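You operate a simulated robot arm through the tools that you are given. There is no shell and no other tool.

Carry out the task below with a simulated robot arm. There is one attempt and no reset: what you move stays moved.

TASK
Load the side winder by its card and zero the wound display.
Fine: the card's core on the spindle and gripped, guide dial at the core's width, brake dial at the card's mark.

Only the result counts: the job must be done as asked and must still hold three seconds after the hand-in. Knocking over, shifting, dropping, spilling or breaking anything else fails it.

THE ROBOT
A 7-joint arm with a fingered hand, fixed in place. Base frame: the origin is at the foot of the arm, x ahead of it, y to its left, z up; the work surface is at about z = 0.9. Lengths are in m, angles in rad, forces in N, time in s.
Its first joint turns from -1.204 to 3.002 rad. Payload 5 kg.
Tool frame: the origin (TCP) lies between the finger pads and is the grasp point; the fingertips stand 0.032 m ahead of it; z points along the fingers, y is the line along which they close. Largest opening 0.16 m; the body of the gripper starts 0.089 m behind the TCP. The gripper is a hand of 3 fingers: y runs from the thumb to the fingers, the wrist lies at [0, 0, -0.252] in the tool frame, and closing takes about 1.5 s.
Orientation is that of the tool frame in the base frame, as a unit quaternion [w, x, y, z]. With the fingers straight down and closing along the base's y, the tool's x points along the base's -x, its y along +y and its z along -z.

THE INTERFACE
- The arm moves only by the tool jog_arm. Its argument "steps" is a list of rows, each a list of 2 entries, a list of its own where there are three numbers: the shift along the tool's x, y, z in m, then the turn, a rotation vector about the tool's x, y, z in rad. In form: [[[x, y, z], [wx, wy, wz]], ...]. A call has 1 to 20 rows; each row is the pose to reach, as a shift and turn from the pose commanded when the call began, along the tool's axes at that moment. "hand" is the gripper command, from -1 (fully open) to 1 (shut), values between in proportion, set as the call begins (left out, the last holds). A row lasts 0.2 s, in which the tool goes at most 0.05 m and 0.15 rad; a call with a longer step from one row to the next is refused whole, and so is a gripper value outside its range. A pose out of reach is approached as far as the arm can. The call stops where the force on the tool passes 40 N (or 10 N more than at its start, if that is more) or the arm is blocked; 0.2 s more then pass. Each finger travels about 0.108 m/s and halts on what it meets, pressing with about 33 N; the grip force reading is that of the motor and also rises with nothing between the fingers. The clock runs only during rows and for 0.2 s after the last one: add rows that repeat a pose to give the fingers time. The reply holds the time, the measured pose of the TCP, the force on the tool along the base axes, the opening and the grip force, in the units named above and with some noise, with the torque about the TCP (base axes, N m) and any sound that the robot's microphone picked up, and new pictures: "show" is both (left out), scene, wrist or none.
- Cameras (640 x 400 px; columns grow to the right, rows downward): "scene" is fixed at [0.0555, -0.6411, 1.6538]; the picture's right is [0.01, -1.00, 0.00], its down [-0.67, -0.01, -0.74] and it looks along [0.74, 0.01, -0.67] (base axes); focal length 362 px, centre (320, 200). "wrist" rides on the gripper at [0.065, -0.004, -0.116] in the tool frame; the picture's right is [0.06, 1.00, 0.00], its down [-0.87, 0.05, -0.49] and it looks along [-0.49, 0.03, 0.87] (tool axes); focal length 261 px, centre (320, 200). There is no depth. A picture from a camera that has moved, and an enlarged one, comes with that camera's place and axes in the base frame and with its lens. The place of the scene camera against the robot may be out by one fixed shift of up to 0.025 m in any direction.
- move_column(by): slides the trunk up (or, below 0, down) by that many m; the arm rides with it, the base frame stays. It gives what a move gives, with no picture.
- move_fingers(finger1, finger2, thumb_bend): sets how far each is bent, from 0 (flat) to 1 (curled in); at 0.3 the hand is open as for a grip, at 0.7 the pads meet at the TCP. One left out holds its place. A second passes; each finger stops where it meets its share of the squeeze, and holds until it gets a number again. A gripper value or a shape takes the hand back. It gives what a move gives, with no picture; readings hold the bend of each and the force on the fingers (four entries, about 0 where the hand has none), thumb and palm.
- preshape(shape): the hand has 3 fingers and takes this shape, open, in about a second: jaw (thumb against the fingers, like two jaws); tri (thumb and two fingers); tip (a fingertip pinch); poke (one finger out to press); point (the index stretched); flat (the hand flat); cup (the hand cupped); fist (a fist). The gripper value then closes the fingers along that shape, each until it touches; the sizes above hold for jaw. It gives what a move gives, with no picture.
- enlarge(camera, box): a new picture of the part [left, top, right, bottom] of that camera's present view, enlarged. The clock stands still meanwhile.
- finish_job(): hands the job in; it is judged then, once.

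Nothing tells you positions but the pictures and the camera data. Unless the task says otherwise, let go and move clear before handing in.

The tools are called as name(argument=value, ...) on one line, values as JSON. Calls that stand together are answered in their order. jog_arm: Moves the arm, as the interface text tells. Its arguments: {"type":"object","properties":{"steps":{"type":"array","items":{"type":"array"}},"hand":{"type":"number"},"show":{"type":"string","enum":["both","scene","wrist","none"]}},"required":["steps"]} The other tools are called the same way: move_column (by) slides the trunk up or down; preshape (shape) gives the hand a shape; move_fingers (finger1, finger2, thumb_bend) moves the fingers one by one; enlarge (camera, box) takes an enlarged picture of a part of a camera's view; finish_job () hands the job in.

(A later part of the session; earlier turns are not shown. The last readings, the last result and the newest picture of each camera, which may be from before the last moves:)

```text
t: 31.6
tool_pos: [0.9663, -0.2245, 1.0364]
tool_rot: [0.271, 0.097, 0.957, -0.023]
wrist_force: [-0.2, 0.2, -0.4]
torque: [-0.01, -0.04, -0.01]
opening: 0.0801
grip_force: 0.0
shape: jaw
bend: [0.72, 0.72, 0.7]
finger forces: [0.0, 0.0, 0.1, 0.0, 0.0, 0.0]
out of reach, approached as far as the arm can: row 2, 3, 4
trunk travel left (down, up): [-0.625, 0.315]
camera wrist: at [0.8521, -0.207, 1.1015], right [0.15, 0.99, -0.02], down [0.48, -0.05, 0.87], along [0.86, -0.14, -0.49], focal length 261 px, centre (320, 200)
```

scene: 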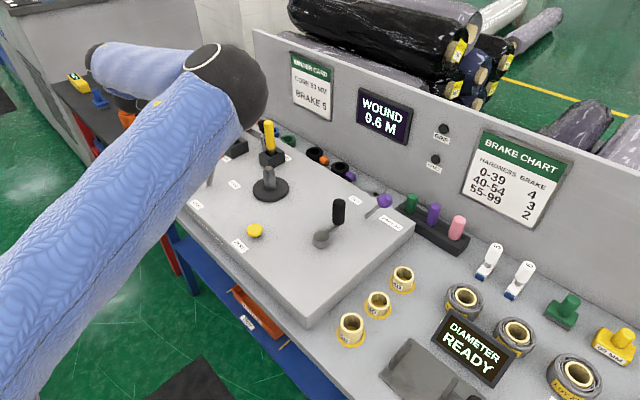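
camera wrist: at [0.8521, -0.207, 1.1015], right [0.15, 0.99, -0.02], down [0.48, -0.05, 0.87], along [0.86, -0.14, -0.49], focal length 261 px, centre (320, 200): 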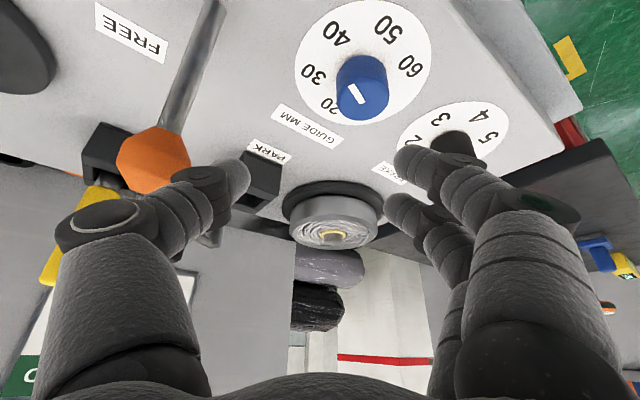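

It stops short by about 2–3 cm again, so some joint limit is active. I'll lift a bit clear of the lever and test how rolling the tool affects the reach.

jog_arm(steps=[[[-0.0157, 0.01, -0.0256], [0, 0, 0]], [[-0.0314, 0.02, -0.0512], [0, 0, 0]], [[-0.0314, 0.02, -0.0512], [0, 0, 0.12]], [[-0.0314, 0.02, -0.0512], [0, 0, 0.24]], [[-0.0314, 0.02, -0.0512], [0, 0, 0.36]], [[-0.0314, 0.02, -0.0512], [0, 0, 0.36]]], show="scene")

```text
t: 33.0
tool_pos: [0.9634, -0.2127, 1.0957]
tool_rot: [0.27, 0.269, 0.924, 0.025]
wrist_force: [-0.7, -0.8, 0.0]
torque: [0.0, -0.02, -0.02]
opening: 0.0802
grip_force: 0.1
shape: jaw
bend: [0.72, 0.72, 0.7]
finger forces: [0.1, 0.1, 0.0, 0.1, 0.0, 0.1]
out of reach, approached as far as the arm can: row 1, 2, 3, 4, 5, 6
trunk travel left (down, up): [-0.625, 0.315]
```

scene: 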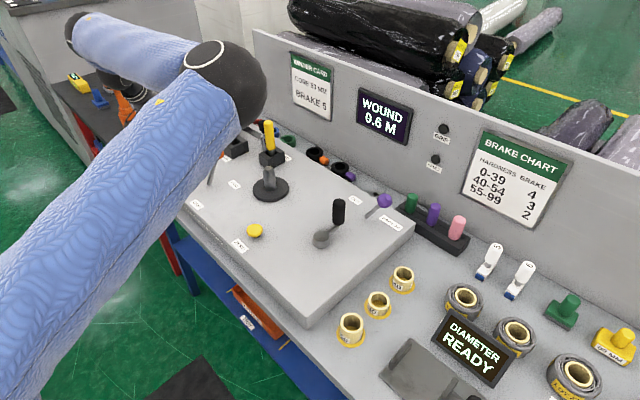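

enlarge(camera="scene", box=[40, 0, 280, 150])

```text
2.67 times, centred on (160, 75) of scene
camera zoom: at [0.0555, -0.6411, 1.6538], right [0.01, -1.0, 0.0], down [-0.67, -0.01, -0.74], along [0.74, 0.01, -0.67], focal length 966 px, centre (747, 533)
```

zoom: 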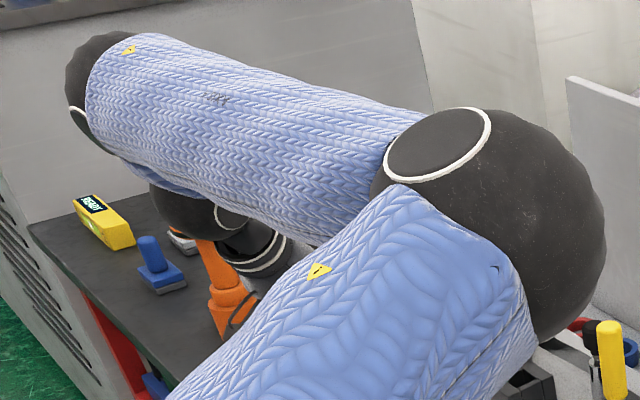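

The roll joint isn't the limit. I'll undo the roll and test a leftward approach azimuth at a safe height, to see which direction of tilt gives reach.

jog_arm(steps=[[[0, 0, -0.02], [0, 0, -0.12]], [[0, 0, -0.04], [0, 0, -0.24]], [[0, 0, -0.05], [0, 0, -0.36]], [[0, 0, -0.05], [0, 0, -0.36]]], show="none")

jog_arm(steps=[[[0, 0, 0], [-0.0627, 0, -0.1023]], [[0, 0, 0], [-0.1254, 0, -0.2046]], [[0, 0, 0], [-0.1882, 0, -0.3069]], [[0, 0, 0], [-0.2509, 0, -0.4092]], [[0, 0, 0], [-0.3136, 0, -0.5115]], [[0, 0, 0], [-0.3136, 0, -0.5115]]], show="scene")

```text
t: 34.0
tool_pos: [0.9377, -0.2086, 1.1392]
tool_rot: [0.27, 0.098, 0.958, -0.024]
wrist_force: [0.0, 0.4, 0.4]
torque: [0.01, 0.0, 0.02]
opening: 0.08
grip_force: 0.1
shape: jaw
bend: [0.72, 0.72, 0.7]
finger forces: [0.0, 0.1, 0.0, 0.0, 0.1, 0.1]
trunk travel left (down, up): [-0.625, 0.315]
```

```text
t: 35.4
tool_pos: [0.9383, -0.2078, 1.1397]
tool_rot: [0.266, -0.189, 0.944, 0.056]
wrist_force: [-0.7, -0.5, 0.2]
torque: [-0.02, -0.01, -0.04]
opening: 0.0798
grip_force: 0.1
shape: jaw
bend: [0.72, 0.72, 0.7]
finger forces: [0.0, 0.0, 0.0, 0.0, 0.0, 0.0]
trunk travel left (down, up): [-0.625, 0.315]
```

scene: 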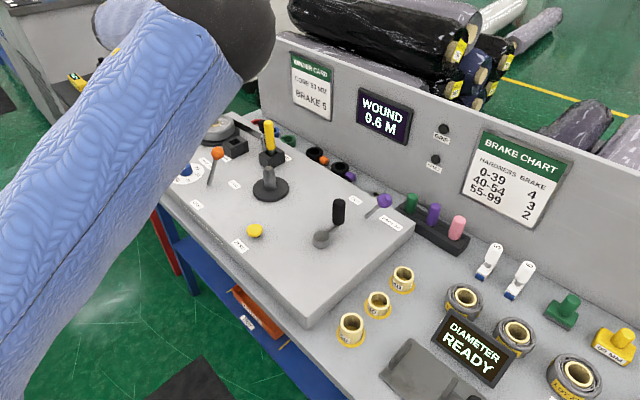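

Good, no limit with the leftward azimuth. Testing how far out it reaches this way at a safe height.

jog_arm(steps=[[[-0.022, -0.012, 0.03], [0, 0, 0]], [[-0.045, -0.024, 0.06], [0, 0, 0]], [[-0.0682, -0.0354, 0.0887], [0, 0, 0]], [[-0.0682, -0.0354, 0.0887], [0, 0, 0]]], show="scene")

```text
t: 36.4
tool_pos: [1.0449, -0.2023, 1.1002]
tool_rot: [0.268, -0.188, 0.943, 0.056]
wrist_force: [-0.1, -0.2, -0.3]
torque: [0.03, 0.02, -0.04]
opening: 0.0802
grip_force: 0.1
shape: jaw
bend: [0.72, 0.72, 0.7]
finger forces: [0.1, 0.1, 0.0, 0.0, 0.1, 0.0]
out of reach, approached as far as the arm can: row 3, 4
trunk travel left (down, up): [-0.625, 0.315]
```

scene: 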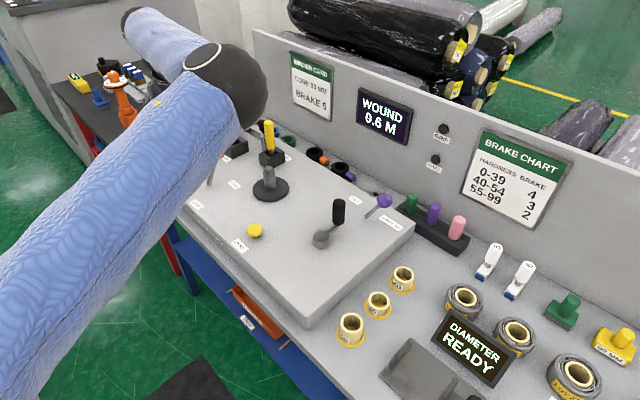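

With the tilt azimuth at +0.4 rad the arm reaches r≈1.06 m, so leftward azimuths are the way to go. I'll test azimuth 1.0 above the blue knob, since the clockwise twist will sweep from there downward.

jog_arm(steps=[[[0.008, 0.004, -0.0026], [-0.0627, 0, -0.1023]], [[0.016, 0.008, -0.005], [-0.1254, 0, -0.2046]], [[0.024, 0.0116, -0.0077], [-0.1882, 0, -0.3069]], [[0.032, 0.0154, -0.01], [-0.2509, 0, -0.4092]], [[0.0399, 0.0193, -0.0128], [-0.3136, 0, -0.5115]], [[0.0399, 0.0193, -0.0128], [-0.3136, 0, -0.5115]]], show="both")

```text
t: 37.8
tool_pos: [1.0015, -0.2018, 1.0894]
tool_rot: [0.24, -0.459, 0.845, 0.132]
wrist_force: [-0.2, 0.1, 0.4]
torque: [-0.02, -0.01, -0.02]
opening: 0.0803
grip_force: 0.0
shape: jaw
bend: [0.72, 0.72, 0.7]
finger forces: [0.0, 0.1, 0.0, 0.0, 0.0, 0.1]
trunk travel left (down, up): [-0.625, 0.315]
camera wrist: at [0.9413, -0.302, 1.1532], right [-0.87, 0.5, -0.03], down [0.22, 0.43, 0.88], along [0.45, 0.75, -0.48], focal length 261 px, centre (320, 200)
```

scene: 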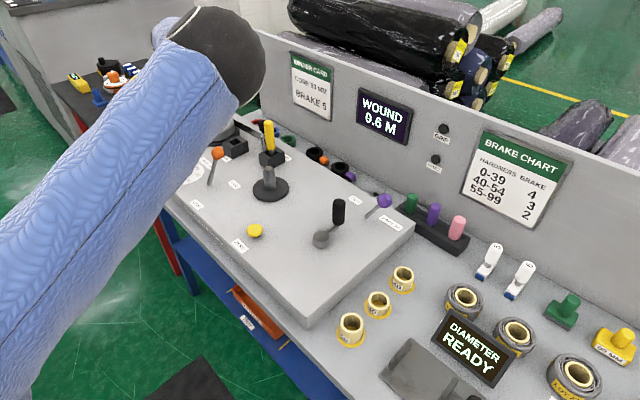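
wrist: 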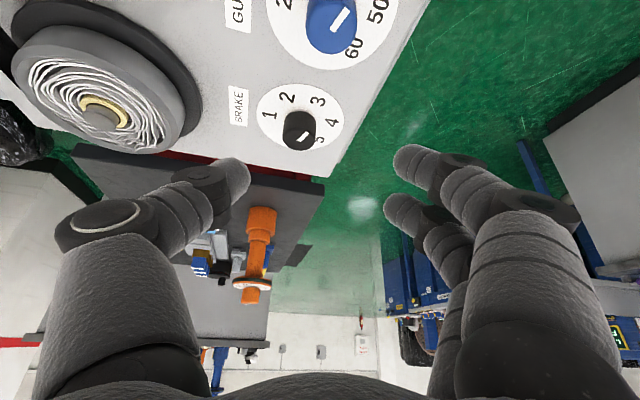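

Azimuth 1.0 is comfortable. I'll zoom the wrist view to refine the knob positions.

enlarge(camera="wrist", box=[220, 0, 420, 180])

```text
2.22 times, centred on (320, 90) of wrist
camera zoom: at [0.9413, -0.302, 1.1532], right [-0.87, 0.5, -0.03], down [0.22, 0.43, 0.88], along [0.45, 0.75, -0.48], focal length 579 px, centre (320, 444)
```

zoom: 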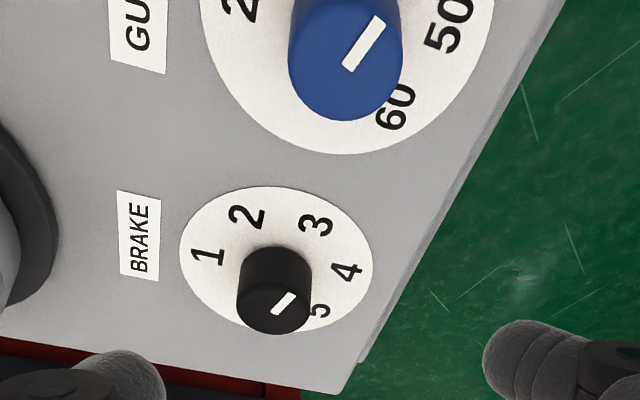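

The camera axis passes through the TCP, so I can centre by image: the blue knob is near (0.994,-0.2015). I'll reduce the tilt to ~0.38 rad above it, which gives the fingers better height and keeps the palm above the lever knob, and check reach.

jog_arm(steps=[[[0.012, 0.003, 0.016], [0, 0.0875, 0]], [[0.0246, 0.0063, 0.0318], [0, 0.175, 0]], [[0.0246, 0.0063, 0.0318], [0, 0.175, 0]]], show="wrist")

```text
t: 38.6
tool_pos: [0.9832, -0.2084, 1.0507]
tool_rot: [0.167, -0.468, 0.863, 0.092]
wrist_force: [1.2, 0.0, -0.5]
torque: [0.02, 0.01, -0.01]
opening: 0.0799
grip_force: 0.0
shape: jaw
bend: [0.72, 0.72, 0.7]
finger forces: [0.0, 0.0, 0.1, 0.0, 0.0, 0.0]
out of reach, approached as far as the arm can: row 2, 3
trunk travel left (down, up): [-0.625, 0.315]
camera wrist: at [0.9301, -0.2979, 1.1341], right [-0.87, 0.49, -0.02], down [0.3, 0.55, 0.78], along [0.4, 0.67, -0.63], focal length 261 px, centre (320, 200)
```

wrist: 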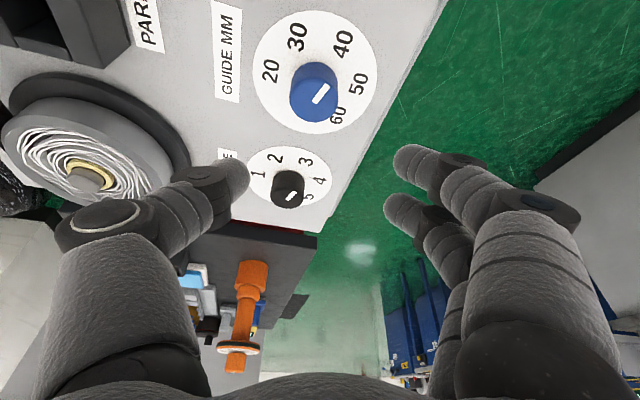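

It falls about 1 cm short at lower tilt. The arm posture (elbow swung right) is costing reach, so I'll retract, swing to the right side (where the core is anyway) to re-posture the elbow, and check again.

jog_arm(steps=[[[0.009, 0.0169, -0.0307], [0.042, 0, 0.1043]], [[0.018, 0.0337, -0.0613], [0.084, 0, 0.2087]], [[0.0274, 0.0506, -0.092], [0.126, 0, 0.313]], [[0.0365, 0.0674, -0.1226], [0.1685, 0, 0.4173]], [[0.0456, 0.0843, -0.1533], [0.2106, 0, 0.5216]], [[0.0548, 0.1011, -0.1839], [0.2528, 0, 0.626]], [[0.0639, 0.118, -0.2146], [0.2949, 0, 0.7303]], [[0.073, 0.1348, -0.2452], [0.337, 0, 0.8346]], [[0.073, 0.1348, -0.2452], [0.337, 0, 0.8346]]], show="scene")

```text
t: 40.6
tool_pos: [0.7847, -0.2695, 1.2495]
tool_rot: [0.187, -0.047, 0.981, 0.009]
wrist_force: [1.1, 0.6, -0.2]
torque: [0.0, 0.0, 0.0]
opening: 0.0799
grip_force: 0.1
shape: jaw
bend: [0.72, 0.72, 0.7]
finger forces: [0.0, 0.0, 0.1, 0.0, 0.1, 0.0]
trunk travel left (down, up): [-0.625, 0.315]
```

scene: 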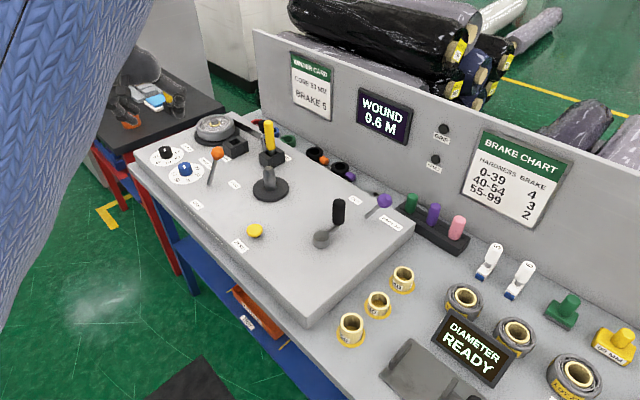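

jog_arm(steps=[[[0.0275, -0.0301, -0.0162], [0.033, 0, 0.0837]], [[0.055, -0.0602, -0.0324], [0.0659, 0, 0.1675]], [[0.0825, -0.0904, -0.0486], [0.0989, 0, 0.2512]], [[0.11, -0.1205, -0.0648], [0.1319, 0, 0.335]], [[0.1375, -0.1506, -0.081], [0.1648, 0, 0.4187]], [[0.165, -0.1807, -0.0972], [0.1978, 0, 0.5025]], [[0.1926, -0.2108, -0.1134], [0.2308, 0, 0.5862]], [[0.22, -0.241, -0.1296], [0.2638, 0, 0.67]], [[0.2476, -0.2711, -0.1458], [0.2967, 0, 0.7538]], [[0.2751, -0.3012, -0.162], [0.3297, 0, 0.8375]], [[0.2751, -0.3012, -0.162], [0.3297, 0, 0.8375]]], show="both")

```text
t: 43.0
tool_pos: [0.496, -0.5972, 1.2995]
tool_rot: [0.172, 0.385, 0.904, -0.073]
wrist_force: [0.3, 0.2, 0.1]
torque: [0.0, 0.03, 0.02]
opening: 0.0801
grip_force: 0.1
shape: jaw
bend: [0.72, 0.72, 0.7]
finger forces: [0.0, 0.0, 0.0, 0.0, 0.1, 0.0]
trunk travel left (down, up): [-0.625, 0.315]
camera wrist: at [0.4219, -0.5262, 1.384], right [0.68, 0.73, -0.02], down [0.47, -0.42, 0.78], along [0.56, -0.54, -0.63], focal length 261 px, centre (320, 200)
```

scene: 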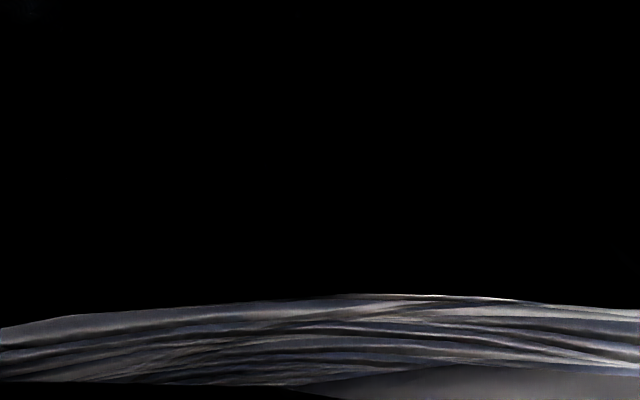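
wrist: 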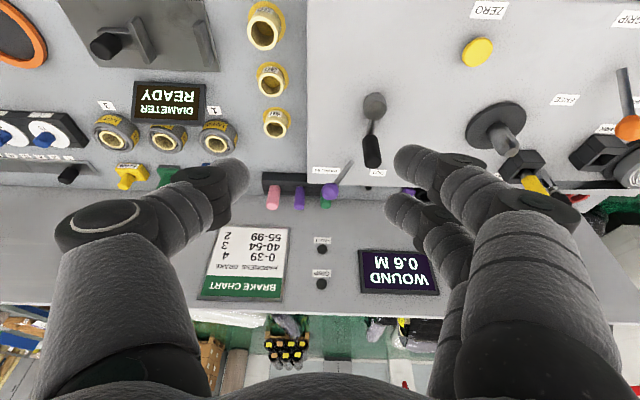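

The elbow now blocks the scene camera, but the wrist view shows the cores well. I'll lower the trunk a little more (improves low reach) and take a look from there.

move_column(by=-0.12)

jog_arm(steps=[[[0, 0, 0], [0, 0, 0]]], show="wrist")

```text
t: 44.5
tool_pos: [0.4963, -0.5965, 1.1802]
tool_rot: [0.173, 0.385, 0.904, -0.072]
wrist_force: [-0.1, -1.2, 0.6]
torque: [0.01, -0.04, 0.0]
opening: 0.0802
grip_force: 0.0
shape: jaw
bend: [0.72, 0.72, 0.7]
finger forces: [0.1, 0.0, 0.0, 0.0, 0.0, 0.1]
trunk travel left (down, up): [-0.505, 0.435]
```

```text
t: 44.9
tool_pos: [0.4952, -0.5966, 1.18]
tool_rot: [0.174, 0.385, 0.903, -0.073]
wrist_force: [-0.1, -1.0, -0.1]
torque: [0.01, -0.02, 0.03]
opening: 0.08
grip_force: 0.0
shape: jaw
bend: [0.72, 0.72, 0.7]
finger forces: [0.0, 0.0, 0.1, 0.0, 0.0, 0.0]
trunk travel left (down, up): [-0.505, 0.435]
camera wrist: at [0.4214, -0.5265, 1.264], right [0.68, 0.73, -0.02], down [0.47, -0.41, 0.78], along [0.56, -0.54, -0.63], focal length 261 px, centre (320, 200)
```

wrist: 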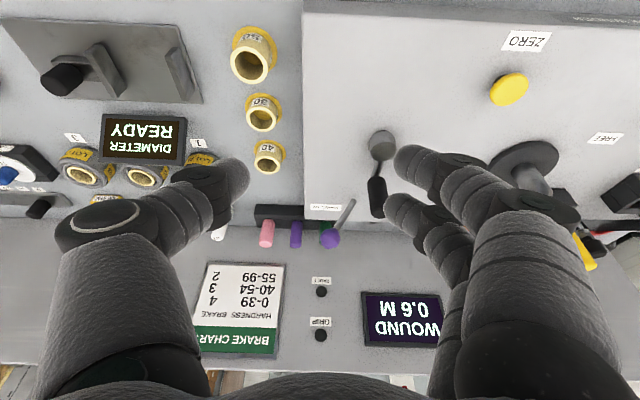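

enlarge(camera="wrist", box=[190, 10, 310, 190])

enlarge(camera="wrist", box=[310, 20, 640, 250])

```text
2.22 times, centred on (250, 100) of wrist
camera zoom: at [0.4214, -0.5265, 1.264], right [0.68, 0.73, -0.02], down [0.47, -0.41, 0.78], along [0.56, -0.54, -0.63], focal length 579 px, centre (476, 422)
```

zoom: 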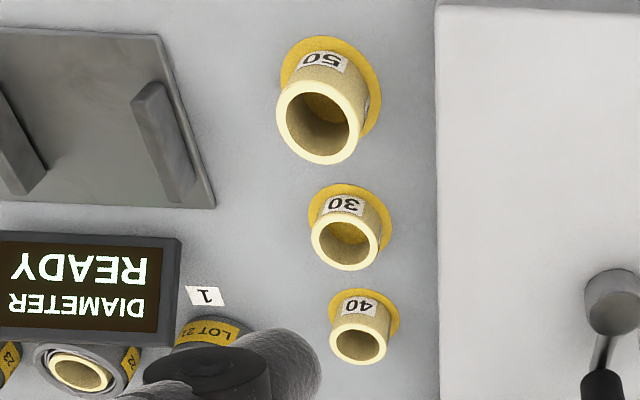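

```text
1.74 times, centred on (475, 135) of wrist
camera zoom: at [0.4214, -0.5265, 1.264], right [0.68, 0.73, -0.02], down [0.47, -0.41, 0.78], along [0.56, -0.54, -0.63], focal length 453 px, centre (50, 313)
```

zoom: 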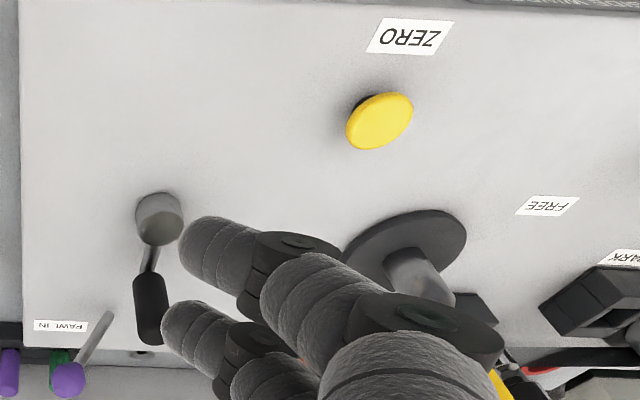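

Core 50 stands near (0.47,-0.705), with the gauge plate and core 30 close by; closing the fingers roughly along base x avoids both. I'll hover over it at azimuth about -1.4.

jog_arm(steps=[[[-0.001, -0.0186, 0.0305], [0.0439, 0, 0.1106]], [[-0.002, -0.0372, 0.061], [0.0878, 0, 0.2212]], [[-0.003, -0.0559, 0.0915], [0.1318, 0, 0.3318]], [[-0.004, -0.0745, 0.122], [0.1757, 0, 0.4424]], [[-0.0048, -0.0931, 0.1525], [0.2196, 0, 0.553]], [[-0.0048, -0.0931, 0.1525], [0.2196, 0, 0.553]]], show="both")

```text
t: 46.3
tool_pos: [0.4705, -0.7036, 1.0383]
tool_rot: [0.145, 0.633, 0.751, -0.12]
wrist_force: [0.2, 0.3, 0.8]
torque: [-0.01, -0.05, -0.02]
opening: 0.08
grip_force: 0.0
shape: jaw
bend: [0.72, 0.72, 0.7]
finger forces: [0.0, 0.0, 0.1, 0.0, 0.1, 0.0]
trunk travel left (down, up): [-0.505, 0.435]
camera wrist: at [0.4489, -0.6045, 1.1226], right [0.97, 0.23, -0.02], down [0.16, -0.61, 0.78], along [0.16, -0.76, -0.63], focal length 261 px, centre (320, 200)
```

scene: 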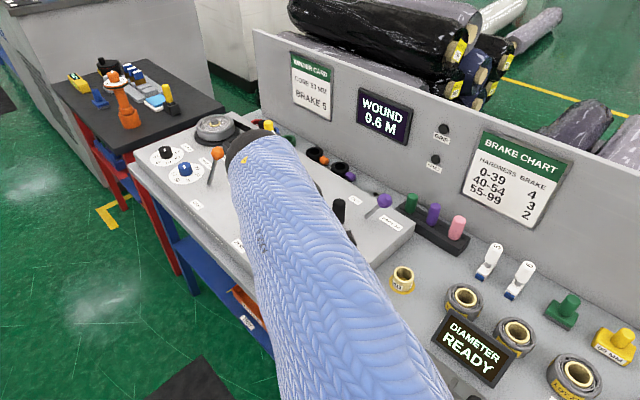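
wrist: 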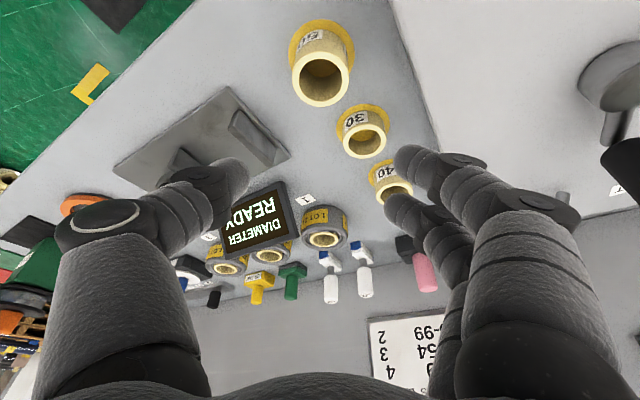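

enlarge(camera="wrist", box=[250, 0, 410, 160])

```text
2.50 times, centred on (330, 80) of wrist
camera zoom: at [0.4489, -0.6045, 1.1226], right [0.97, 0.23, -0.02], down [0.16, -0.61, 0.78], along [0.16, -0.76, -0.63], focal length 652 px, centre (295, 500)
```

zoom: 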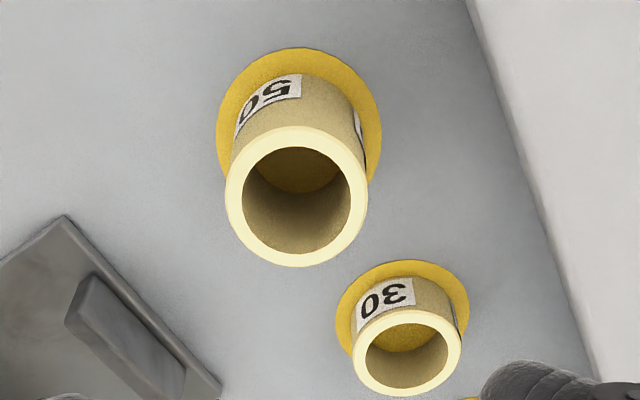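

Core 50 measured: axis about (0.4685,-0.7075), rim near z≈0.905, outer diameter ≈47 mm. I'll set the tilt to 0.5 rad (needed for reaching the spindle with the same grip) and hover lower to verify centring.

jog_arm(steps=[[[0.0109, -0.0027, 0.0369], [0, -0.12, 0]], [[0.0109, -0.0027, 0.0369], [0, -0.12, 0]]], show="wrist")

enlarge(camera="wrist", box=[240, 0, 400, 160])

```text
t: 46.9
tool_pos: [0.467, -0.7069, 1.0]
tool_rot: [0.19, 0.625, 0.741, -0.158]
wrist_force: [-0.1, -0.4, -0.2]
torque: [-0.04, -0.01, 0.0]
opening: 0.0798
grip_force: 0.0
shape: jaw
bend: [0.72, 0.72, 0.7]
finger forces: [0.1, 0.0, 0.0, 0.0, 0.1, 0.1]
trunk travel left (down, up): [-0.505, 0.435]
camera wrist: at [0.4442, -0.5979, 1.072], right [0.97, 0.22, -0.03], down [0.14, -0.51, 0.85], along [0.18, -0.83, -0.53], focal length 261 px, centre (320, 200)
```

wrist: 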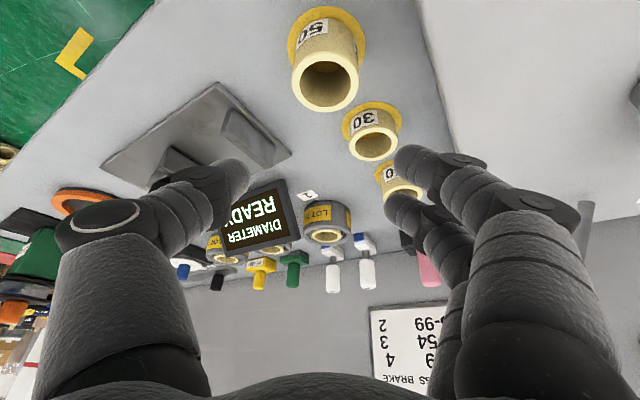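

```text
2.50 times, centred on (320, 80) of wrist
camera zoom: at [0.4442, -0.5979, 1.072], right [0.97, 0.22, -0.03], down [0.14, -0.51, 0.85], along [0.18, -0.83, -0.53], focal length 652 px, centre (320, 500)
```

zoom: 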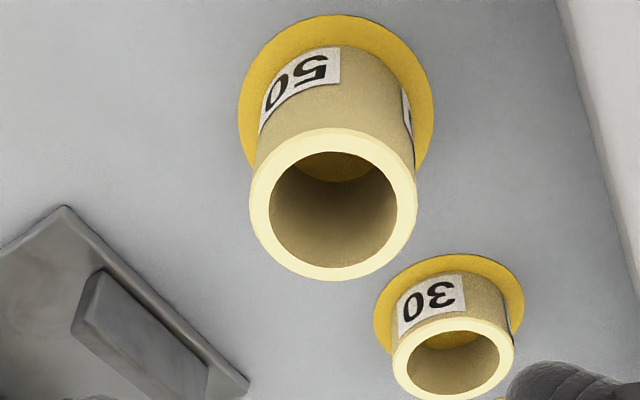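

Triangulating the last two views puts the rim at z≈0.885 and the core axis at about (0.4707,-0.719). I'll descend a bit to verify centring before closing.

jog_arm(steps=[[[0.0065, 0.0008, 0.025], [0, 0, 0]], [[0.0129, 0.0015, 0.0499], [0, 0, 0]], [[0.0129, 0.0015, 0.0499], [0, 0, 0]]], show="wrist")

enlarge(camera="wrist", box=[220, 0, 420, 180])

```text
t: 47.7
tool_pos: [0.4716, -0.7206, 0.9509]
tool_rot: [0.189, 0.624, 0.741, -0.158]
wrist_force: [-0.8, 0.1, 1.1]
torque: [0.0, 0.0, -0.03]
opening: 0.08
grip_force: 0.1
shape: jaw
bend: [0.72, 0.72, 0.7]
finger forces: [0.0, 0.1, 0.0, 0.0, 0.1, 0.0]
trunk travel left (down, up): [-0.505, 0.435]
camera wrist: at [0.4482, -0.6114, 1.0217], right [0.97, 0.22, -0.03], down [0.14, -0.51, 0.85], along [0.18, -0.83, -0.53], focal length 261 px, centre (320, 200)
```

wrist: 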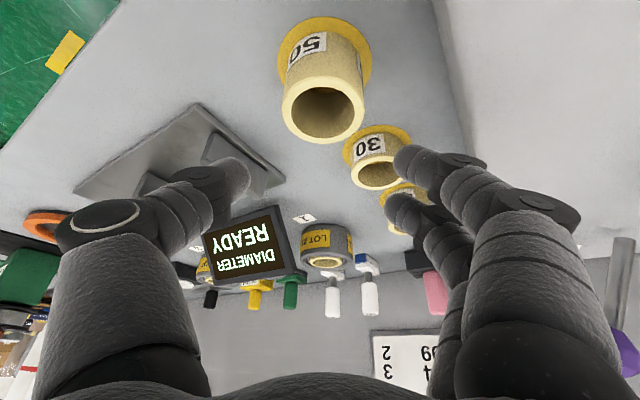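

```text
2.22 times, centred on (320, 90) of wrist
camera zoom: at [0.4482, -0.6114, 1.0217], right [0.97, 0.22, -0.03], down [0.14, -0.51, 0.85], along [0.18, -0.83, -0.53], focal length 579 px, centre (320, 444)
```

zoom: 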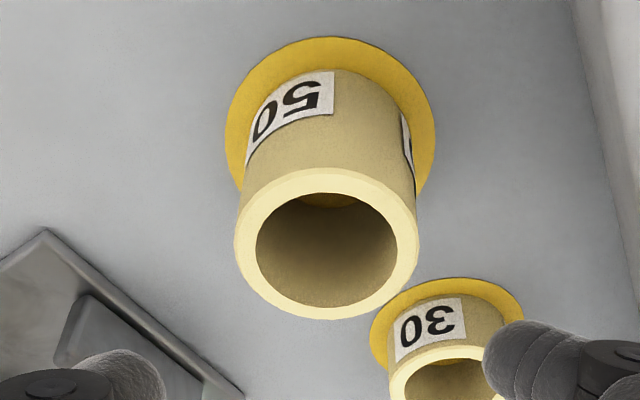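

Centring is within ~2 mm and the rim is confirmed at z≈0.886. Descending so the TCP is at rim level.

jog_arm(steps=[[[0.0098, 0, 0.0178], [0, 0, 0]], [[0.0195, 0, 0.0357], [0, 0, 0]], [[0.0292, 0, 0.0536], [0, 0, 0]], [[0.0292, 0, 0.0536], [0, 0, 0]]], show="wrist")

```text
t: 48.7
tool_pos: [0.4705, -0.7228, 0.8895]
tool_rot: [0.189, 0.625, 0.741, -0.158]
wrist_force: [-4.3, -9.7, 7.2]
torque: [0.44, -0.52, -0.46]
opening: 0.0781
grip_force: 0.1
shape: jaw
bend: [0.73, 0.72, 0.7]
finger forces: [11.6, 0.0, 0.0, 0.1, 0.1, 0.0]
trunk travel left (down, up): [-0.505, 0.435]
camera wrist: at [0.4475, -0.6131, 0.9604], right [0.97, 0.22, -0.03], down [0.14, -0.51, 0.85], along [0.17, -0.83, -0.53], focal length 261 px, centre (320, 200)
```

wrist: 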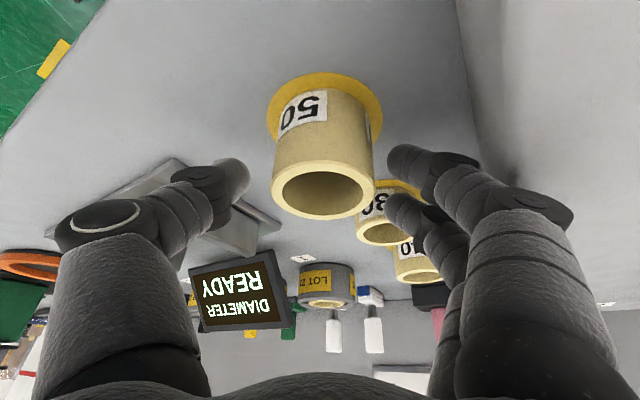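

A finger knuckle is touching the machine's side edge. I'll lift, yaw the hand so the fingers close away from the machine wall, and come down again.

jog_arm(steps=[[[-0.012, 0, -0.022], [0, 0, 0]], [[-0.024, 0, -0.044], [0, 0, 0]], [[-0.024, 0, -0.044], [0.0623, 0, 0.1142]], [[-0.024, 0, -0.044], [0.1245, 0, 0.2283]], [[-0.024, 0, -0.044], [0.1868, 0, 0.3425]], [[-0.024, 0, -0.044], [0.249, 0, 0.4566]], [[-0.024, 0, -0.044], [0.249, 0, 0.4566]]], show="wrist")

enlarge(camera="wrist", box=[220, 0, 420, 180])

```text
t: 50.3
tool_pos: [0.4721, -0.7225, 0.94]
tool_rot: [0.14, 0.795, 0.555, -0.2]
wrist_force: [-0.9, -0.2, 0.3]
torque: [-0.01, -0.02, 0.01]
opening: 0.0797
grip_force: 0.0
shape: jaw
bend: [0.72, 0.72, 0.7]
finger forces: [0.0, 0.1, 0.0, 0.0, 0.0, 0.0]
trunk travel left (down, up): [-0.505, 0.435]
camera wrist: at [0.5079, -0.6156, 1.0117], right [0.96, -0.29, -0.03], down [-0.13, -0.52, 0.85], along [-0.26, -0.81, -0.53], focal length 261 px, centre (320, 200)
```

wrist: 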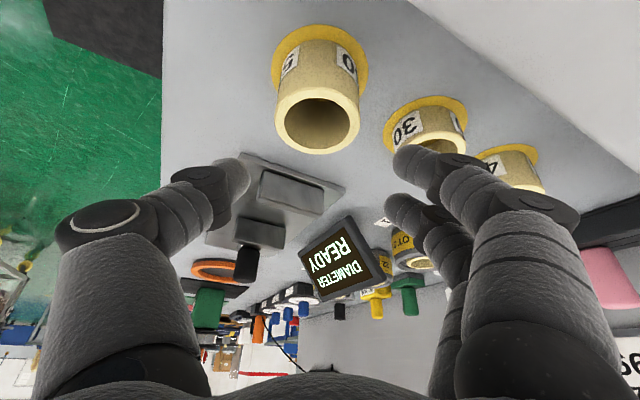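

```text
2.22 times, centred on (320, 90) of wrist
camera zoom: at [0.5079, -0.6156, 1.0117], right [0.96, -0.29, -0.03], down [-0.13, -0.52, 0.85], along [-0.26, -0.81, -0.53], focal length 579 px, centre (320, 444)
```

zoom: 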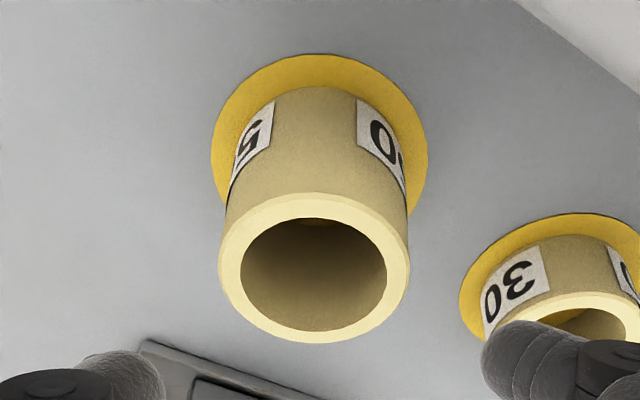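

Core axis confirmed at about (0.471,-0.720); the fingers will clear core 30. Descending to rim level.

jog_arm(steps=[[[0.0085, -0.0005, 0.0144], [0, 0, 0]], [[0.017, -0.001, 0.0288], [0, 0, 0]], [[0.0254, -0.0016, 0.0432], [0, 0, 0]], [[0.0254, -0.0016, 0.0432], [0, 0, 0]]], show="wrist")

```text
t: 51.3
tool_pos: [0.4714, -0.7174, 0.8909]
tool_rot: [0.142, 0.794, 0.556, -0.201]
wrist_force: [1.1, 0.3, -0.1]
torque: [-0.01, -0.02, 0.0]
opening: 0.0796
grip_force: 0.1
shape: jaw
bend: [0.72, 0.72, 0.7]
finger forces: [0.0, 0.0, 0.0, 0.0, 0.0, 0.0]
trunk travel left (down, up): [-0.505, 0.435]
camera wrist: at [0.5068, -0.6118, 0.9625], right [0.96, -0.29, -0.03], down [-0.13, -0.52, 0.85], along [-0.26, -0.81, -0.53], focal length 261 px, centre (320, 200)
```

wrist: 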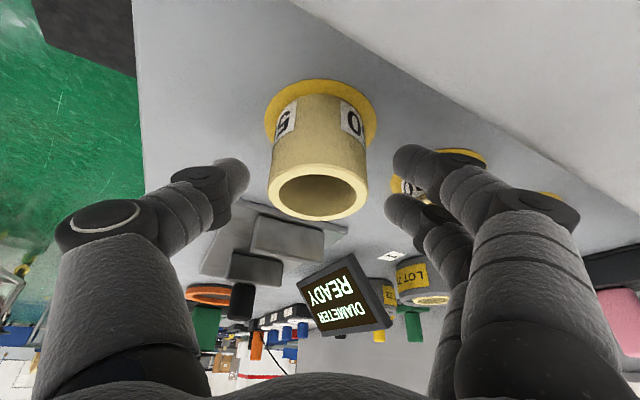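

Clear of everything and centred. Closing on the core.

jog_arm(steps=[[[0, 0, 0], [0, 0, 0]], [[0, 0, 0], [0, 0, 0]], [[0, 0, 0], [0, 0, 0]], [[0, 0, 0], [0, 0, 0]], [[0, 0, 0], [0, 0, 0]], [[0, 0, 0], [0, 0, 0]]], hand=1, show="wrist")

```text
t: 52.7
tool_pos: [0.4721, -0.7181, 0.8907]
tool_rot: [0.141, 0.794, 0.556, -0.201]
wrist_force: [-0.4, 0.4, -0.3]
torque: [0.0, -0.01, 0.03]
opening: 0.0395
grip_force: 33.0
shape: jaw
bend: [0.73, 0.73, 0.7]
finger forces: [15.2, 12.5, 0.0, 0.1, 29.1, 0.0]
trunk travel left (down, up): [-0.505, 0.435]
camera wrist: at [0.5069, -0.612, 0.9623], right [0.96, -0.29, -0.03], down [-0.13, -0.52, 0.85], along [-0.26, -0.81, -0.53], focal length 261 px, centre (320, 200)
```

wrist: 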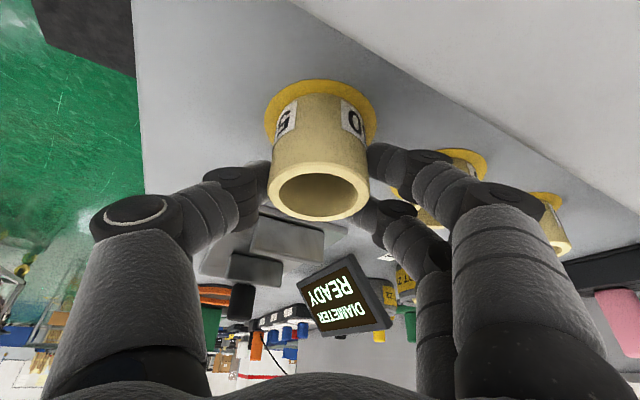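

The core is gripped (15/12 N fingers, 29 N thumb). Lifting straight up.

jog_arm(steps=[[[-0.0072, 0, -0.0132], [0, 0, 0]], [[-0.0192, 0, -0.0351], [0, 0, 0]], [[-0.0383, 0, -0.0702], [0, 0, 0]], [[-0.0575, 0, -0.1054], [0, 0, 0]], [[-0.0766, 0, -0.1405], [0, 0, 0]], [[-0.0766, 0, -0.1405], [0, 0, 0]]], show="both")

```text
t: 54.1
tool_pos: [0.4725, -0.7176, 1.0499]
tool_rot: [0.14, 0.794, 0.556, -0.2]
wrist_force: [0.8, -0.3, -2.1]
torque: [0.03, 0.0, -0.01]
opening: 0.0392
grip_force: 32.7
shape: jaw
bend: [0.73, 0.73, 0.7]
finger forces: [15.5, 12.6, 0.0, 0.1, 29.0, 0.0]
trunk travel left (down, up): [-0.505, 0.435]
camera wrist: at [0.508, -0.6117, 1.1213], right [0.96, -0.29, -0.03], down [-0.13, -0.52, 0.85], along [-0.26, -0.8, -0.53], focal length 261 px, centre (320, 200)
```

scene: 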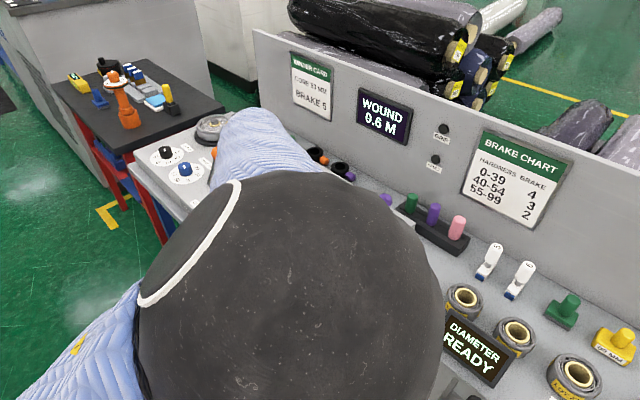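
wrist: 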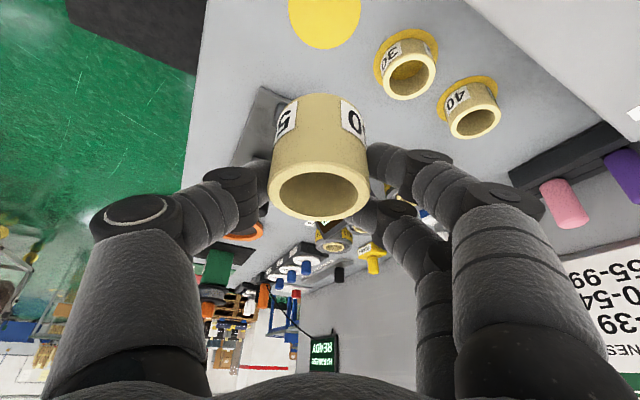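

The core is up and its yellow pad stays behind. I'll carry it toward the spindle in stages, rotating the approach azimuth as I go and staying high.

jog_arm(steps=[[[0.0234, 0.0038, -0.029], [-0.0684, 0, -0.1254]], [[0.0468, 0.0076, -0.0581], [-0.1369, 0, -0.2509]], [[0.0702, 0.0114, -0.0871], [-0.2053, 0, -0.3763]], [[0.0937, 0.0152, -0.1162], [-0.2737, 0, -0.5017]], [[0.1171, 0.019, -0.1452], [-0.3421, 0, -0.6271]], [[0.1405, 0.0228, -0.1743], [-0.4106, 0, -0.7526]], [[0.1639, 0.0266, -0.2033], [-0.479, 0, -0.878]], [[0.1639, 0.0266, -0.2033], [-0.479, 0, -0.878]]], show="wrist")

```text
t: 55.9
tool_pos: [0.5788, -0.5014, 1.1484]
tool_rot: [0.222, 0.43, 0.868, -0.108]
wrist_force: [0.2, 0.0, -0.5]
torque: [0.02, 0.01, -0.03]
opening: 0.0392
grip_force: 33.2
shape: jaw
bend: [0.73, 0.73, 0.7]
finger forces: [15.5, 12.7, 0.0, 0.0, 28.9, 0.0]
trunk travel left (down, up): [-0.505, 0.435]
camera wrist: at [0.5085, -0.4162, 1.2201], right [0.76, 0.65, -0.03], down [0.36, -0.39, 0.85], along [0.54, -0.65, -0.53], focal length 261 px, centre (320, 200)
```

wrist: 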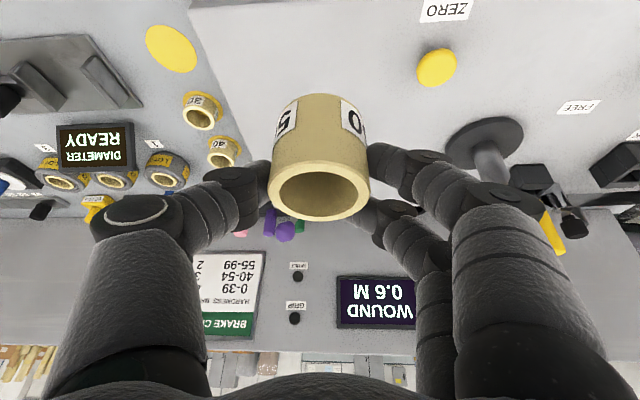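

jog_arm(steps=[[[-0.0142, 0.0335, 0.0092], [-0.0655, 0, -0.12]], [[-0.0283, 0.067, 0.0185], [-0.1309, 0, -0.24]], [[-0.0425, 0.1006, 0.0277], [-0.1964, 0, -0.36]], [[-0.0567, 0.1341, 0.0369], [-0.2619, 0, -0.48]], [[-0.0708, 0.1676, 0.0462], [-0.3273, 0, -0.6]], [[-0.085, 0.2011, 0.0554], [-0.3928, 0, -0.72]], [[-0.085, 0.2011, 0.0554], [-0.3928, 0, -0.72]]], show="both")

```text
t: 57.5
tool_pos: [0.802, -0.4599, 1.1419]
tool_rot: [0.247, 0.048, 0.968, -0.011]
wrist_force: [-0.2, -0.5, -0.1]
torque: [-0.02, -0.01, -0.02]
opening: 0.0387
grip_force: 33.1
shape: jaw
bend: [0.73, 0.73, 0.7]
finger forces: [15.5, 12.5, 0.0, 0.1, 28.8, 0.1]
trunk travel left (down, up): [-0.505, 0.435]
camera wrist: at [0.6897, -0.4546, 1.213], right [0.04, 1.0, -0.03], down [0.53, 0.0, 0.85], along [0.85, -0.05, -0.53], focal length 261 px, centre (320, 200)
```

scene: 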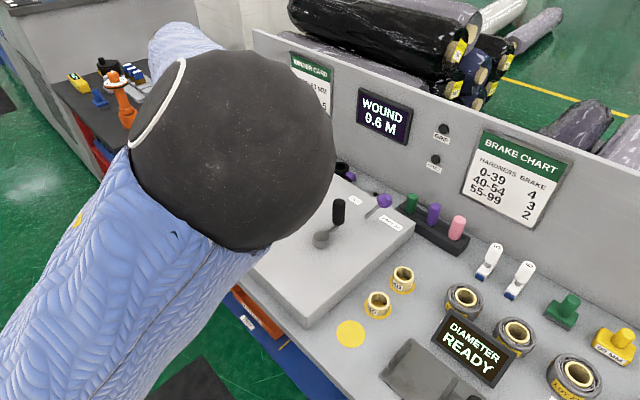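
wrist: 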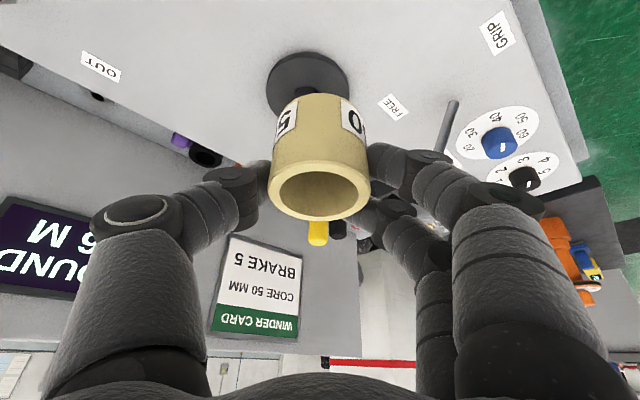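

The core rides steadily. Moving above the spindle at (0.905,-0.49).

jog_arm(steps=[[[-0.0274, -0.0065, 0.0233], [-0.032, 0, -0.0585]], [[-0.0547, -0.0131, 0.0465], [-0.064, 0, -0.117]], [[-0.0821, -0.0196, 0.0698], [-0.0958, 0, -0.1756]], [[-0.0821, -0.0196, 0.0698], [-0.0958, 0, -0.1756]]], show="both")

```text
t: 58.5
tool_pos: [0.9045, -0.4907, 1.1207]
tool_rot: [0.248, -0.048, 0.967, 0.014]
wrist_force: [-1.3, 0.6, -0.9]
torque: [-0.03, -0.02, 0.01]
opening: 0.0392
grip_force: 32.9
shape: jaw
bend: [0.73, 0.73, 0.7]
finger forces: [15.3, 12.5, 0.0, 0.0, 28.7, 0.1]
trunk travel left (down, up): [-0.505, 0.435]
camera wrist: at [0.793, -0.5074, 1.1914], right [-0.16, 0.99, -0.03], down [0.52, 0.1, 0.85], along [0.84, 0.12, -0.53], focal length 261 px, centre (320, 200)
```

scene: 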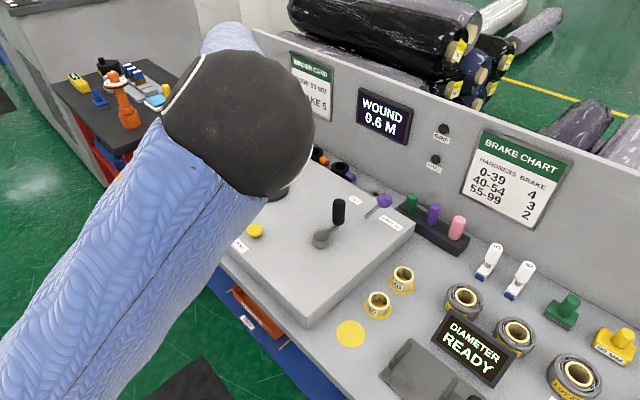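
wrist: 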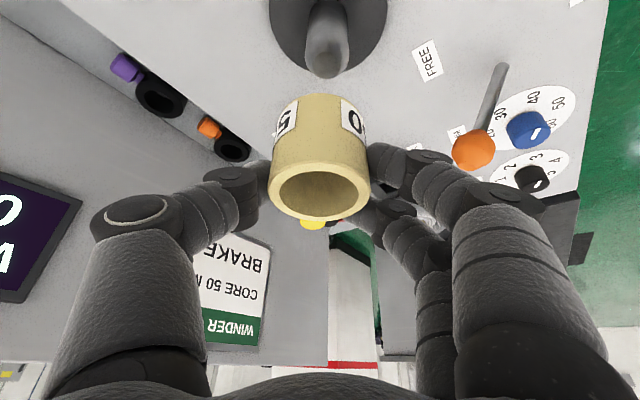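

enlarge(camera="wrist", box=[240, 0, 420, 110])

enlarge(camera="wrist", box=[240, 80, 400, 240])

```text
3.56 times, centred on (330, 55) of wrist
camera zoom: at [0.793, -0.5074, 1.1914], right [-0.16, 0.99, -0.03], down [0.52, 0.1, 0.85], along [0.84, 0.12, -0.53], focal length 927 px, centre (284, 716)
```

zoom: 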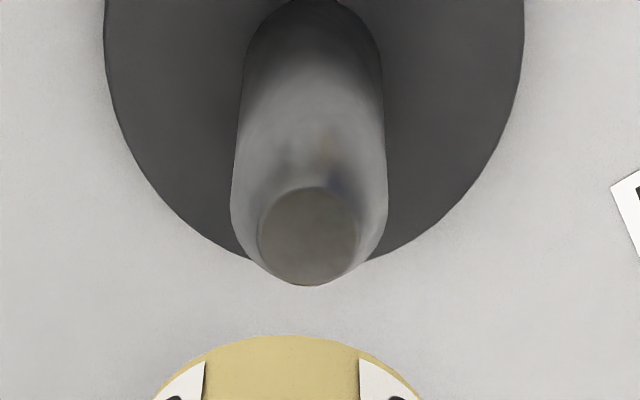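

```text
2.50 times, centred on (320, 160) of wrist
camera zoom: at [0.793, -0.5074, 1.1914], right [-0.16, 0.99, -0.03], down [0.52, 0.1, 0.85], along [0.84, 0.12, -0.53], focal length 652 px, centre (320, 300)
```

zoom: 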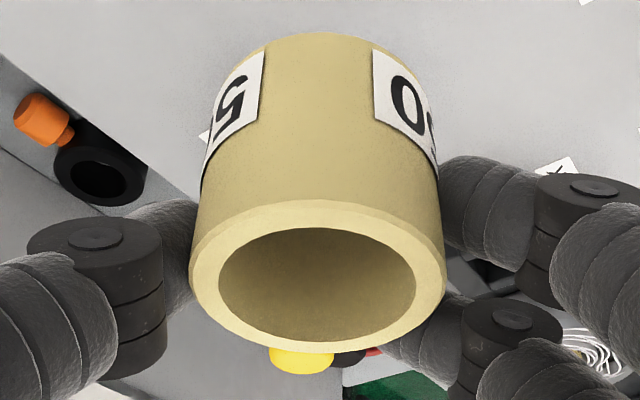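

Bore ≈41 mm versus spindle ≈37 mm, so I need about ±2 mm alignment. I'll take a laterally shifted view to pin down the spindle axis by parallax.

jog_arm(steps=[[[0, -0.03, 0], [0, 0, 0]], [[0, -0.06, 0], [0, 0, 0]], [[0, -0.06, 0], [0, 0, 0]]], show="none")

enlarge(camera="wrist", box=[280, 0, 480, 125])

```text
t: 59.3
tool_pos: [0.9082, -0.5517, 1.121]
tool_rot: [0.247, -0.049, 0.968, 0.014]
wrist_force: [0.3, -0.2, -1.2]
torque: [0.01, -0.01, -0.01]
opening: 0.0391
grip_force: 32.8
shape: jaw
bend: [0.73, 0.73, 0.7]
finger forces: [15.4, 12.5, 0.1, 0.0, 28.8, 0.0]
trunk travel left (down, up): [-0.505, 0.435]
```

```text
3.20 times, centred on (380, 62) of wrist
camera zoom: at [0.7971, -0.568, 1.1924], right [-0.16, 0.99, -0.03], down [0.52, 0.1, 0.85], along [0.84, 0.12, -0.53], focal length 834 px, centre (128, 640)
```

zoom: 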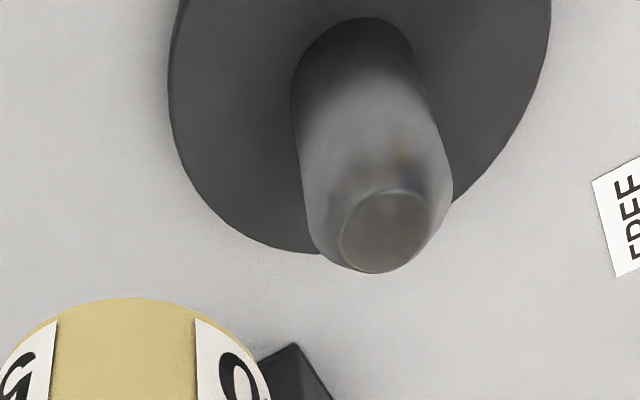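

The spindle top is at (0.913,-0.489), z≈0.988, consistent across views. The core axis sits about 4 mm ahead of the TCP, so I'll align the TCP to about (0.9085,-0.489).

jog_arm(steps=[[[-0.0028, 0.031, 0.0015], [0, 0, 0]], [[-0.0057, 0.0624, 0.0031], [0, 0, 0]], [[-0.0057, 0.0624, 0.0031], [0, 0, 0]], [[-0.0057, 0.0624, 0.0031], [0, 0, 0]]], show="wrist")

enlarge(camera="wrist", box=[240, 0, 400, 100])

```text
t: 60.3
tool_pos: [0.9099, -0.4882, 1.1232]
tool_rot: [0.247, -0.049, 0.968, 0.015]
wrist_force: [0.5, 0.4, -1.0]
torque: [0.01, -0.04, -0.01]
opening: 0.0387
grip_force: 33.0
shape: jaw
bend: [0.73, 0.73, 0.7]
finger forces: [15.5, 12.4, 0.0, 0.0, 28.8, 0.0]
trunk travel left (down, up): [-0.505, 0.435]
camera wrist: at [0.7986, -0.5056, 1.193], right [-0.15, 0.99, -0.03], down [0.52, 0.1, 0.85], along [0.84, 0.12, -0.53], focal length 261 px, centre (320, 200)
```

wrist: 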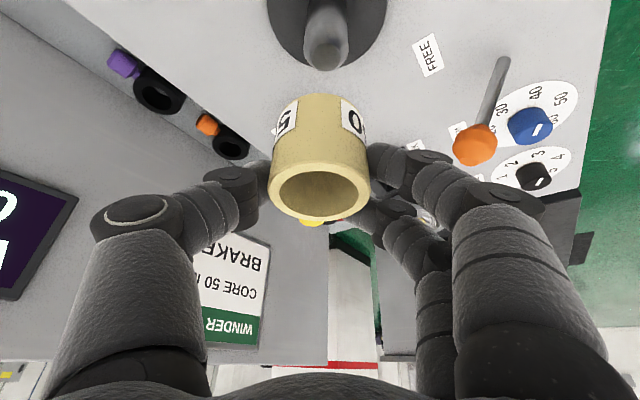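

```text
4.00 times, centred on (320, 50) of wrist
camera zoom: at [0.7986, -0.5056, 1.193], right [-0.15, 0.99, -0.03], down [0.52, 0.1, 0.85], along [0.84, 0.12, -0.53], focal length 1043 px, centre (320, 800)
```

zoom: 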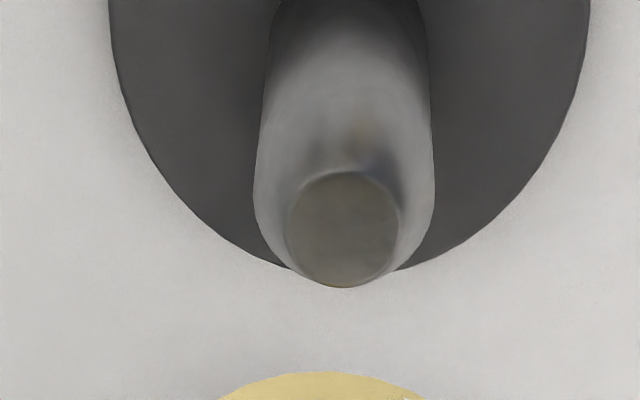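

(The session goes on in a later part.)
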